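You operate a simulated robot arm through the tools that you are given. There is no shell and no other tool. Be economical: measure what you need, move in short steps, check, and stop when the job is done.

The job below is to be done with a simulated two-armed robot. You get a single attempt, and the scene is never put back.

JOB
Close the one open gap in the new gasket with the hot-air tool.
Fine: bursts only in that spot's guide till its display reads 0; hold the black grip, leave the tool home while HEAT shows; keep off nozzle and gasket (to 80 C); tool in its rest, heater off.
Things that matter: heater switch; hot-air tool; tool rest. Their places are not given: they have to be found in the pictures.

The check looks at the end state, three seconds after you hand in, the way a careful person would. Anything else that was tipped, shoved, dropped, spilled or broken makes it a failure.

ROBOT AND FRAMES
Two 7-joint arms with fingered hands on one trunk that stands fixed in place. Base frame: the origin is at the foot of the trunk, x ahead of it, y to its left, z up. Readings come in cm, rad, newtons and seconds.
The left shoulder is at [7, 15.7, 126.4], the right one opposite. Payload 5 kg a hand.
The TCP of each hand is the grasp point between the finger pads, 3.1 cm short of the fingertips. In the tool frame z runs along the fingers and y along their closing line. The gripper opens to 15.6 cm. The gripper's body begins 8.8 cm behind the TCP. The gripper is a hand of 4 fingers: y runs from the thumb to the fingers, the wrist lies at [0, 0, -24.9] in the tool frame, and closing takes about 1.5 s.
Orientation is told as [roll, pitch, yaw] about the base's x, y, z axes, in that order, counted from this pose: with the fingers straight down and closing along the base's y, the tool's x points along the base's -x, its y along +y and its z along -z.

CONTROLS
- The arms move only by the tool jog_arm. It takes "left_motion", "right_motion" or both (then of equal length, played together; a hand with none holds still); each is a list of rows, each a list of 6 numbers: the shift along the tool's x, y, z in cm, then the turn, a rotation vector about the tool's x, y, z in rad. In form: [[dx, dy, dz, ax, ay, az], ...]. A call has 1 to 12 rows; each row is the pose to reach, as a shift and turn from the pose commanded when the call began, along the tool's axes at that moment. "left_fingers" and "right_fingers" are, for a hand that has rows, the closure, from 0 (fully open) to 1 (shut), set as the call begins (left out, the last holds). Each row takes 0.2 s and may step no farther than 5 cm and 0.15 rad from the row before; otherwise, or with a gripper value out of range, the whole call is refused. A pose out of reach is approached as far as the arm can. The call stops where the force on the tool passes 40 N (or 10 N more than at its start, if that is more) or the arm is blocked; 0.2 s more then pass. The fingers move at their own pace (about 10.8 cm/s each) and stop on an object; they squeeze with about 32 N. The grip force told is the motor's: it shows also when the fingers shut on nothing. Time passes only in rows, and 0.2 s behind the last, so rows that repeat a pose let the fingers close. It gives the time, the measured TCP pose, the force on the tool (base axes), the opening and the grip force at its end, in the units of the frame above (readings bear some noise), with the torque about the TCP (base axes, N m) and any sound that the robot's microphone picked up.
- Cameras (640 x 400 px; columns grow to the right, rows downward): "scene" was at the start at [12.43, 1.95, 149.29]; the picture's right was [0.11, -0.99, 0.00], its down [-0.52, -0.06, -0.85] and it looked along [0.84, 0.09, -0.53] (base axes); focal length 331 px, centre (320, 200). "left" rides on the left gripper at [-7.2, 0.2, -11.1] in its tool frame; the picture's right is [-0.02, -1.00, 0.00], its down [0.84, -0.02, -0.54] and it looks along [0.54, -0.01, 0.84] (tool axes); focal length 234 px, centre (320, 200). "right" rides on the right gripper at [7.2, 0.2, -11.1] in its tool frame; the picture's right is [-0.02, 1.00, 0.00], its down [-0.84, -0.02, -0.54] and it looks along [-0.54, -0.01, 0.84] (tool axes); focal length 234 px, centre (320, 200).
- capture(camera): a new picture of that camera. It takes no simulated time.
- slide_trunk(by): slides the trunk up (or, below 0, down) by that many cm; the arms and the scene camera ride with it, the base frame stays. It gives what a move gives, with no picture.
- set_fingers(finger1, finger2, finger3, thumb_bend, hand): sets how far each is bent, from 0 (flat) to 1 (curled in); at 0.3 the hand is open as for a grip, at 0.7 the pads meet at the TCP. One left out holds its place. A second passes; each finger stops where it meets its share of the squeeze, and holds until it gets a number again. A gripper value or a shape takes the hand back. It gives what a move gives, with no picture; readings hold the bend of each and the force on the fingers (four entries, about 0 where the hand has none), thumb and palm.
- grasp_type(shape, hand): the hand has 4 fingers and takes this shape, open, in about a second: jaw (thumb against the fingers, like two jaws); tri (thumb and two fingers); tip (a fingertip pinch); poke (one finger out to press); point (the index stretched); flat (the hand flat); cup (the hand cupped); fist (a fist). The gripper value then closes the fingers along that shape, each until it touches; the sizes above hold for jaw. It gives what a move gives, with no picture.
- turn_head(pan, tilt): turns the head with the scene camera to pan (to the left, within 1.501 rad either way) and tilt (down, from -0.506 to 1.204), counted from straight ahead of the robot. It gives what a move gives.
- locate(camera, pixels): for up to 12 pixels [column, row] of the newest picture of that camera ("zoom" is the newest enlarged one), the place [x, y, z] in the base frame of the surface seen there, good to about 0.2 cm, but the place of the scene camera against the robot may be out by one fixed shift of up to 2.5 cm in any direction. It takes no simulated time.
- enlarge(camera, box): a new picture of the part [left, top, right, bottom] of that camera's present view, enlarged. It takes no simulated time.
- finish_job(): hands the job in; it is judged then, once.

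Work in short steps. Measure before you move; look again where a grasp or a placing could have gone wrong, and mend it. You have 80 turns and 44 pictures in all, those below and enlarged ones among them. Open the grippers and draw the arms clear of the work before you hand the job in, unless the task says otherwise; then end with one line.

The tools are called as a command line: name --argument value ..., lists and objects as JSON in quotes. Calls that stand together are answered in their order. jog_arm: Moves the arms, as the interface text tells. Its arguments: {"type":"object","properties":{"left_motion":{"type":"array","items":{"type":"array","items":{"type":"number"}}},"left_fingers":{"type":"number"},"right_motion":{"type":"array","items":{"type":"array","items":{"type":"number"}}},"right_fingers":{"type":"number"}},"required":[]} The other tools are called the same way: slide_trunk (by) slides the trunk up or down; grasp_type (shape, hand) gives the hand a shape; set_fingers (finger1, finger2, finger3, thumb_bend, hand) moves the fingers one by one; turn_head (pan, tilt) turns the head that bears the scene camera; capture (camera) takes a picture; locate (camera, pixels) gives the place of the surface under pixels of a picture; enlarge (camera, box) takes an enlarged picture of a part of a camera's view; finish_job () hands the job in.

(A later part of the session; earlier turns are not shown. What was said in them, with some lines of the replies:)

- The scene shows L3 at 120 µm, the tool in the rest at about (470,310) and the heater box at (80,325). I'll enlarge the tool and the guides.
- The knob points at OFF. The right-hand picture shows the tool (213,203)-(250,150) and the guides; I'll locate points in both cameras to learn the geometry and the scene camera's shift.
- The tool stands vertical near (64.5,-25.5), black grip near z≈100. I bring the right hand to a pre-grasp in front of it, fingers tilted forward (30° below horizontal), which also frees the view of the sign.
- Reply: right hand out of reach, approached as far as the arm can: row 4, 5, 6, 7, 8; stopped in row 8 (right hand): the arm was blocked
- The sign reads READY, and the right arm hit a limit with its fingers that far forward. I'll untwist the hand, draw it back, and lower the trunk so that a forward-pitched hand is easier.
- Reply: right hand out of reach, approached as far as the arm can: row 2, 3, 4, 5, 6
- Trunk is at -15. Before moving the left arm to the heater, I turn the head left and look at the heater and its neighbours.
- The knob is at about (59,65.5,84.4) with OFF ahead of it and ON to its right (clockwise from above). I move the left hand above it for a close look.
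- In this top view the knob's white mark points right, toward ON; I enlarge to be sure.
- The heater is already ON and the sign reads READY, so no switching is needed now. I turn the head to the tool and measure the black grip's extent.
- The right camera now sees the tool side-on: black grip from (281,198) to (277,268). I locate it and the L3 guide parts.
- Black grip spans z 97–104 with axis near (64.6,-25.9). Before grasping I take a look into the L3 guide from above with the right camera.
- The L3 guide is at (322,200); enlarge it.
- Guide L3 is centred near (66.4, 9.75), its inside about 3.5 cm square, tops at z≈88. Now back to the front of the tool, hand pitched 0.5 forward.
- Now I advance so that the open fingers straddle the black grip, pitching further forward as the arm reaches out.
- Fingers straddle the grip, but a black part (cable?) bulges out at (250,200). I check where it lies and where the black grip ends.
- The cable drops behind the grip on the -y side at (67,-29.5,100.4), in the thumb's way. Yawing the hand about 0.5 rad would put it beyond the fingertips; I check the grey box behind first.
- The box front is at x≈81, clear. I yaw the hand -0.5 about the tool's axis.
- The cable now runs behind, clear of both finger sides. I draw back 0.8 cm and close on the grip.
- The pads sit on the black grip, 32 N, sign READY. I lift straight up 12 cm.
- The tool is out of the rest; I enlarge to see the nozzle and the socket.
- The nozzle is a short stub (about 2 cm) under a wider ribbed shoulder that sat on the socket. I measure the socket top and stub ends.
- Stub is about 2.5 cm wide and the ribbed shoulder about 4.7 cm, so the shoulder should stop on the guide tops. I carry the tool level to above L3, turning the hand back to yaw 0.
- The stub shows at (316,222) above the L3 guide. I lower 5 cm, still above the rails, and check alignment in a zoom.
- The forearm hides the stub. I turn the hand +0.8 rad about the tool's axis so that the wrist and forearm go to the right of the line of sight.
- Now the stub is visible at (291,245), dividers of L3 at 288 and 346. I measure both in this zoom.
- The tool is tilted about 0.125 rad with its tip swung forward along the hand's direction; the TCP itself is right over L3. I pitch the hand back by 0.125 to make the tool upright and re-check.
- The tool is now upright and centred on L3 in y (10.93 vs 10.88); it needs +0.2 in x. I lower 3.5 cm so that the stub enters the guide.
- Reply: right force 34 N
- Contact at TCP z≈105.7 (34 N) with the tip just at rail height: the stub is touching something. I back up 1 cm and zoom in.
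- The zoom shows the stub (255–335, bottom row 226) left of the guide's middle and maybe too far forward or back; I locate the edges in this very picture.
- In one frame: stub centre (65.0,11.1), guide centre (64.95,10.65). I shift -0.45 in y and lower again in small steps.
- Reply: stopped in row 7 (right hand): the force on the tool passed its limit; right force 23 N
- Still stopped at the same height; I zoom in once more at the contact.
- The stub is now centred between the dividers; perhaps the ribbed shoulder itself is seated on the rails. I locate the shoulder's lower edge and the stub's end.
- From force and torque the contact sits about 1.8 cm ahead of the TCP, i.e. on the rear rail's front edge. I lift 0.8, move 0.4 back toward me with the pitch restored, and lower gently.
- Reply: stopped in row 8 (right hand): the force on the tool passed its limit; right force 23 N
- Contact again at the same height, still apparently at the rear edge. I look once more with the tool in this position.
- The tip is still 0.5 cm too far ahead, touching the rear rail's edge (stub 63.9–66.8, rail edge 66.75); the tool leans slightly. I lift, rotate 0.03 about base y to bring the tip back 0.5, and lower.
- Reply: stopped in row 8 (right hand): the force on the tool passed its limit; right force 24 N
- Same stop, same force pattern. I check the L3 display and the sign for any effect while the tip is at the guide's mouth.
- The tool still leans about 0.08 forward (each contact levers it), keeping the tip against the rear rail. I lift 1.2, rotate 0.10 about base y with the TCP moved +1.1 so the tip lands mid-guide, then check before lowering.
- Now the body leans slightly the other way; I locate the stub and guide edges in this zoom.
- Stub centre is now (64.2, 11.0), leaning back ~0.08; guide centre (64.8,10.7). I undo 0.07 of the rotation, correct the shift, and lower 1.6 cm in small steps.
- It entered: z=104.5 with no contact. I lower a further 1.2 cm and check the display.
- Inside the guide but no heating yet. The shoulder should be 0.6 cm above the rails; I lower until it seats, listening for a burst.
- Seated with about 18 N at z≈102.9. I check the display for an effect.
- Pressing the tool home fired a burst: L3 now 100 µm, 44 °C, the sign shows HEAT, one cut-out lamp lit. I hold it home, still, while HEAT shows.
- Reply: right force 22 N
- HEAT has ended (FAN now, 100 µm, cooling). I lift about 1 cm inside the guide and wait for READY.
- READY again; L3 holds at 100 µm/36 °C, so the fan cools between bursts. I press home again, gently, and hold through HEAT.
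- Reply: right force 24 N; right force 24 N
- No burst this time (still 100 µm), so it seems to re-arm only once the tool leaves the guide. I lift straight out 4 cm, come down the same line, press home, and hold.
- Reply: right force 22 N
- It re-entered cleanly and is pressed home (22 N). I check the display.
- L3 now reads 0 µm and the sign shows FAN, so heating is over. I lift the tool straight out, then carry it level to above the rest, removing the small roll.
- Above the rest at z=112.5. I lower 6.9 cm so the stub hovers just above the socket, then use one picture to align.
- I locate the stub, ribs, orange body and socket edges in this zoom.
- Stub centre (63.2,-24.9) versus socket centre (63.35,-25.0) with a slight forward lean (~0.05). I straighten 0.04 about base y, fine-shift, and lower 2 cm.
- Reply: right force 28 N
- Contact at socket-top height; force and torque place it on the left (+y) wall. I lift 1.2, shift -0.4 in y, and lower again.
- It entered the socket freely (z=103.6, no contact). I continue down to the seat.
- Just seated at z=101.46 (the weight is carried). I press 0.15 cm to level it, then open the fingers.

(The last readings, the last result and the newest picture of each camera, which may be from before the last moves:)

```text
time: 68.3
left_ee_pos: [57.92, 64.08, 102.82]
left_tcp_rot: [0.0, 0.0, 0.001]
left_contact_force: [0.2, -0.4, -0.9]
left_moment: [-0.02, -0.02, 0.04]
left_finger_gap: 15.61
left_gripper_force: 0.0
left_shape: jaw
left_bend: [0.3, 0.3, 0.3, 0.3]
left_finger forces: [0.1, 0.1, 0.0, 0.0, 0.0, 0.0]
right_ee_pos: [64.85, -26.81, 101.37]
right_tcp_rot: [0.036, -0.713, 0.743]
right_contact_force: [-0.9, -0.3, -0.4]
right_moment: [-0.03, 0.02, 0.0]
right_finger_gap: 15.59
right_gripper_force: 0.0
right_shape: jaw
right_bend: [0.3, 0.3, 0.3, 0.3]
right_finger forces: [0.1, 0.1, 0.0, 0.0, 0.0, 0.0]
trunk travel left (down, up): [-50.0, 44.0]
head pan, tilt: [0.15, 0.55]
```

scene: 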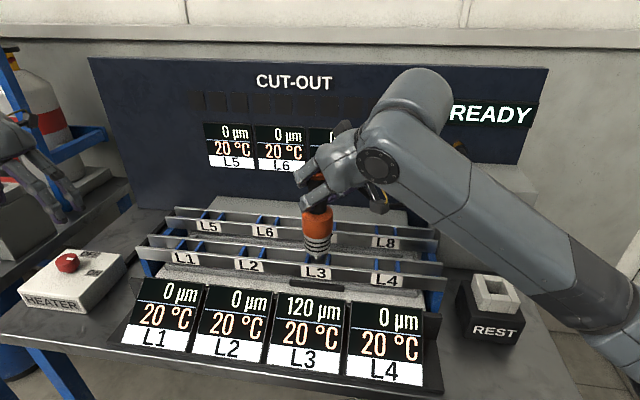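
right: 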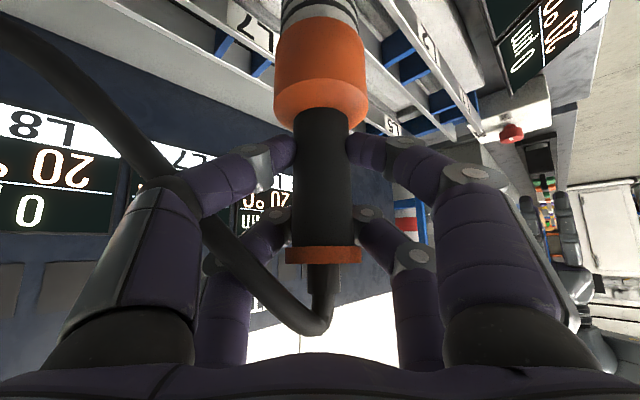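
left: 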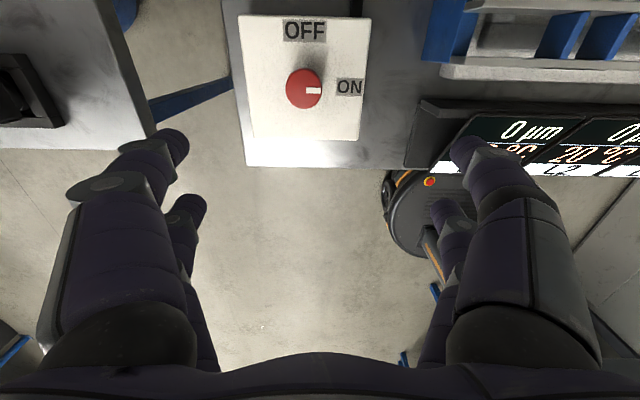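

The tool is released. I withdraw back along the fingers slowly, watching the force for any snag on the cable.

jog_arm --right_motion '[[0, 0, -1, 0, 0, 0], [0, 0, -2, 0, 0, 0], [0, 0, -3, 0, 0, 0], [0, 0, -4, 0, 0, 0], [0, 0, -5, 0, 0, 0], [0, 0, -6, 0, 0, 0], [0, 0, -7.5, 0, 0, 0], [0, 0, -9, 0, 0, 0], [0, 0, -10.5, 0, 0, 0], [0, 0, -12, 0, 0, 0]]'

```text
time: 70.5
left_ee_pos: [57.81, 64.04, 102.72]
left_tcp_rot: [0.0, 0.0, 0.0]
left_contact_force: [-0.3, -0.2, 0.0]
left_moment: [-0.01, -0.03, 0.03]
left_finger_gap: 15.61
left_gripper_force: 0.0
left_shape: jaw
left_bend: [0.3, 0.3, 0.3, 0.3]
left_finger forces: [0.0, 0.0, 0.0, 0.1, 0.0, 0.0]
right_ee_pos: [59.35, -32.41, 110.42]
right_tcp_rot: [0.034, -0.712, 0.742]
right_contact_force: [-0.6, -0.3, 0.0]
right_moment: [-0.03, 0.03, 0.0]
right_finger_gap: 15.58
right_gripper_force: 0.1
right_shape: jaw
right_bend: [0.3, 0.3, 0.3, 0.3]
right_finger forces: [0.0, 0.1, 0.1, 0.1, 0.1, 0.0]
trunk travel left (down, up): [-50.0, 44.0]
head pan, tilt: [0.15, 0.55]
```

Right hand is clear. Now the heater: I bring the left hand over the knob (60.95,65.9), pre-turned -0.7 rad, fingers half closed, stopping a little above it.

jog_arm --left_motion '[[-0.6, 0.4, 1.5, 0, 0, 0.14], [-1.2, 0.8, 3, 0, 0, 0.28], [-1.8, 1.2, 5, 0, 0, 0.42], [-2.4, 1.5, 7, 0, 0, 0.56], [-3.05, 1.8, 9, 0, 0, 0.7], [-3.05, 1.8, 11, 0, 0, 0.7], [-3.05, 1.8, 12.5, 0, 0, 0.7], [-3.05, 1.8, 12.5, 0, 0, 0.7]]' --left_fingers 0.4

```text
time: 72.3
left_ee_pos: [60.9, 65.7, 90.35]
left_tcp_rot: [0.001, 0.0, -0.701]
left_contact_force: [-0.4, 1.1, 0.4]
left_moment: [-0.02, -0.01, -0.02]
left_finger_gap: 9.43
left_gripper_force: 0.1
left_shape: jaw
left_bend: [0.32, 0.32, 0.32, 0.7]
left_finger forces: [0.0, 0.0, 0.1, 0.0, 0.0, 0.0]
right_ee_pos: [59.23, -32.43, 110.47]
right_tcp_rot: [0.037, -0.713, 0.743]
right_contact_force: [0.2, 0.2, 0.2]
right_moment: [0.03, -0.01, 0.02]
right_finger_gap: 15.6
right_gripper_force: 0.1
right_shape: jaw
right_bend: [0.3, 0.3, 0.3, 0.3]
right_finger forces: [0.0, 0.0, 0.0, 0.0, 0.0, 0.0]
trunk travel left (down, up): [-50.0, 44.0]
head pan, tilt: [0.15, 0.55]
```

The thumb had already swung to the middle, so I reopen fully, then descend to z≈86 around the knob.

jog_arm --left_motion '[[0, 0.1, 0, 0, 0, 0], [0, 0.1, 0, 0, 0, 0], [0, 0.1, 0, 0, 0, 0], [0, 0.1, 0, 0, 0, 0], [0, 0.1, 0, 0, 0, 0], [0, 0.1, 1.5, 0, 0, 0], [0, 0.1, 3, 0, 0, 0], [0, 0.1, 3.8, 0, 0, 0], [0, 0.1, 4.3, 0, 0, 0], [0, 0.1, 4.3, 0, 0, 0]]' --left_fingers 0

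```text
time: 74.5
left_ee_pos: [60.93, 65.92, 86.01]
left_tcp_rot: [-0.001, 0.0, -0.7]
left_contact_force: [0.8, -0.1, -0.5]
left_moment: [0.01, 0.0, -0.01]
left_finger_gap: 15.61
left_gripper_force: 0.1
left_shape: jaw
left_bend: [0.3, 0.3, 0.3, 0.3]
left_finger forces: [0.0, 0.1, 0.0, 0.0, 0.0, 0.0]
right_ee_pos: [59.32, -32.42, 110.42]
right_tcp_rot: [0.036, -0.712, 0.742]
right_contact_force: [-0.4, -0.6, 0.1]
right_moment: [0.01, 0.01, 0.02]
right_finger_gap: 15.59
right_gripper_force: 0.1
right_shape: jaw
right_bend: [0.3, 0.3, 0.3, 0.3]
right_finger forces: [0.0, 0.0, 0.1, 0.0, 0.0, 0.0]
trunk travel left (down, up): [-50.0, 44.0]
head pan, tilt: [0.15, 0.55]
```

Centred at z=86 with no contact. I close on the knob.

jog_arm --left_motion '[[0, 0, 0, 0, 0, 0], [0, 0, 0, 0, 0, 0], [0, 0, 0, 0, 0, 0], [0, 0, 0, 0, 0, 0], [0, 0, 0, 0, 0, 0], [0, 0, 0, 0, 0, 0], [0, 0, 0, 0, 0, 0], [0, 0, 0, 0, 0, 0], [0, 0, 0, 0, 0, 0]]' --left_fingers 1

```text
time: 76.5
left_ee_pos: [60.94, 66.05, 85.99]
left_tcp_rot: [-0.001, -0.002, -0.701]
left_contact_force: [-1.8, 3.0, -4.6]
left_moment: [0.03, -0.01, -0.05]
left_finger_gap: 1.22
left_gripper_force: 31.8
left_shape: jaw
left_bend: [0.72, 0.72, 0.72, 0.7]
left_finger forces: [27.2, 28.1, 25.5, 0.1, 25.1, 0.1]
right_ee_pos: [59.44, -32.33, 110.42]
right_tcp_rot: [0.036, -0.712, 0.741]
right_contact_force: [-0.2, -0.4, 1.0]
right_moment: [-0.04, 0.03, 0.02]
right_finger_gap: 15.57
right_gripper_force: 0.0
right_shape: jaw
right_bend: [0.3, 0.3, 0.3, 0.3]
right_finger forces: [0.0, 0.1, 0.0, 0.0, 0.0, 0.0]
trunk travel left (down, up): [-50.0, 44.0]
head pan, tilt: [0.15, 0.55]
```

Finger forces are 25–28 N, so something is held. I twist counter-clockwise (from above) by 90°.

jog_arm --left_motion '[[0, 0, 0, 0, 0, -0.14], [0, 0, 0, 0, 0, -0.28], [0, 0, 0, 0, 0, -0.42], [0, 0, 0, 0, 0, -0.56], [0, 0, 0, 0, 0, -0.7], [0, 0, 0, 0, 0, -0.84], [0, 0, 0, 0, 0, -0.98], [0, 0, 0, 0, 0, -1.12], [0, 0, 0, 0, 0, -1.26], [0, 0, 0, 0, 0, -1.4], [0, 0, 0, 0, 0, -1.54], [0, 0, 0, 0, 0, -1.6]]'

```text
time: 79.2
left_ee_pos: [60.99, 65.88, 85.98]
left_tcp_rot: [0.003, 0.001, 0.898]
left_contact_force: [-11.9, -12.2, -12.6]
left_moment: [-0.22, 0.32, -1.59]
left_finger_gap: 1.16
left_gripper_force: 32.0
left_shape: jaw
left_bend: [0.72, 0.72, 0.72, 0.7]
left_finger forces: [63.1, 27.1, 79.0, 0.0, 26.9, 0.0]
right_ee_pos: [59.28, -32.46, 110.47]
right_tcp_rot: [0.036, -0.713, 0.741]
right_contact_force: [-0.5, -1.1, 0.2]
right_moment: [-0.02, 0.02, 0.0]
right_finger_gap: 15.6
right_gripper_force: 0.1
right_shape: jaw
right_bend: [0.3, 0.3, 0.3, 0.3]
right_finger forces: [0.0, 0.0, 0.1, 0.1, 0.0, 0.0]
trunk travel left (down, up): [-50.0, 44.0]
head pan, tilt: [0.15, 0.55]
```

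The torque of -1.6 N·m at the end shows the knob reached its stop. I ease the twist, open the hand and rise.

jog_arm --left_motion '[[0, 0, 0, 0, 0, 0.04], [0, 0, 0, 0, 0, 0.06], [0, 0, 0, 0, 0, 0.06], [0, 0, 0, 0, 0, 0.06], [0, 0, 0, 0, 0, 0.06], [0, 0, 0, 0, 0, 0.06], [0, 0, 0, 0, 0, 0.06], [0, 0, 0, 0, 0, 0.06], [0, 0, 0, 0, 0, 0.06]]' --left_fingers 0

jog_arm --left_motion '[[0, 0, -1, 0, 0, 0], [0, 0, -2.5, 0, 0, 0], [0, 0, -5, 0, 0, 0], [0, 0, -8, 0, 0, 0.14], [0, 0, -11, 0, 0, 0.28], [0, 0, -14, 0, 0, 0.42], [0, 0, -17, 0, 0, 0.56], [0, 0, -20, 0, 0, 0.7], [0, 0, -23, 0, 0, 0.84], [0, 0, -24, 0, 0, 0.84]]'

```text
time: 81.2
left_ee_pos: [60.94, 65.93, 85.97]
left_tcp_rot: [-0.001, 0.0, 0.84]
left_contact_force: [-0.1, 0.7, 0.4]
left_moment: [-0.02, 0.04, 0.0]
left_finger_gap: 15.6
left_gripper_force: 0.2
left_shape: jaw
left_bend: [0.3, 0.3, 0.3, 0.3]
left_finger forces: [0.0, 0.0, 0.1, 0.0, 0.0, 0.0]
right_ee_pos: [59.44, -32.46, 110.42]
right_tcp_rot: [0.036, -0.712, 0.743]
right_contact_force: [0.2, -0.3, -0.1]
right_moment: [-0.01, 0.0, -0.01]
right_finger_gap: 15.61
right_gripper_force: 0.1
right_shape: jaw
right_bend: [0.3, 0.3, 0.3, 0.3]
right_finger forces: [0.0, 0.0, 0.0, 0.1, 0.0, 0.0]
trunk travel left (down, up): [-50.0, 44.0]
head pan, tilt: [0.15, 0.55]
```

```text
time: 83.3
left_ee_pos: [60.78, 66.06, 109.96]
left_tcp_rot: [-0.001, 0.001, -0.002]
left_contact_force: [0.7, 1.2, 0.0]
left_moment: [-0.01, 0.0, 0.02]
left_finger_gap: 15.6
left_gripper_force: 0.1
left_shape: jaw
left_bend: [0.3, 0.3, 0.3, 0.3]
left_finger forces: [0.0, 0.0, 0.0, 0.0, 0.0, 0.1]
right_ee_pos: [59.41, -32.37, 110.41]
right_tcp_rot: [0.037, -0.712, 0.742]
right_contact_force: [0.2, 0.1, -0.1]
right_moment: [0.02, -0.02, 0.0]
right_finger_gap: 15.6
right_gripper_force: 0.1
right_shape: jaw
right_bend: [0.3, 0.3, 0.3, 0.3]
right_finger forces: [0.0, 0.0, 0.0, 0.0, 0.0, 0.0]
trunk travel left (down, up): [-50.0, 44.0]
head pan, tilt: [0.15, 0.55]
```

Both hands are open and free. I draw both arms further clear, then use the last picture to check the whole scene.

jog_arm --right_motion '[[-2.6, 0.1, -3, 0, 0, 0], [-5.2, 0.17, -6, 0, 0, 0], [-7.9, 0.25, -9.06, 0, 0, 0], [-7.9, 0.25, -9.06, 0, 0, 0]]' --left_motion '[[2, 1, -1.5, 0, 0, 0], [4, 2, -3, 0, 0, 0], [6, 3, -4.5, 0, 0, 0], [6, 3, -4.5, 0, 0, 0]]'

capture --camera "scene"

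```text
time: 84.3
left_ee_pos: [55.07, 68.97, 114.66]
left_tcp_rot: [0.0, -0.001, -0.001]
left_contact_force: [0.8, 0.3, 0.8]
left_moment: [0.03, 0.0, -0.04]
left_finger_gap: 15.59
left_gripper_force: 0.1
left_shape: jaw
left_bend: [0.3, 0.3, 0.3, 0.3]
left_finger forces: [0.0, 0.0, 0.0, 0.1, 0.1, 0.0]
right_ee_pos: [59.63, -32.43, 122.39]
right_tcp_rot: [0.034, -0.711, 0.741]
right_contact_force: [-0.1, -0.3, 0.0]
right_moment: [0.03, 0.0, 0.02]
right_finger_gap: 15.59
right_gripper_force: 0.0
right_shape: jaw
right_bend: [0.3, 0.3, 0.3, 0.3]
right_finger forces: [0.0, 0.0, 0.1, 0.0, 0.0, 0.0]
trunk travel left (down, up): [-50.0, 44.0]
head pan, tilt: [0.15, 0.55]
```

```text
0 pictures are left
```

scene: 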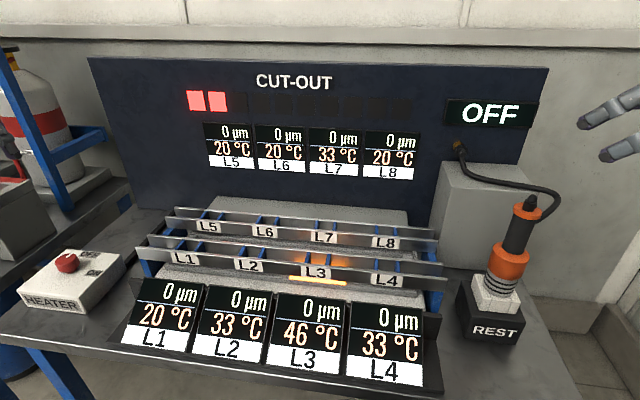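

The last picture shows the sign at OFF, L3 at 0 µm, the tool upright in its rest, and both arms clear with hands open. I hand the job in.

finish_job

```text
The job is handed in.
```

The L3 gap is closed: its display went from 120 to 0 µm in two bursts, both in L3's guide. The tool is back in its rest, the sign reads OFF, and both hands are open and clear. While lining up, the nozzle touched the tops of the guide rails and dividers several times and the edge of the rest once; the last picture shows nothing shifted or damaged.
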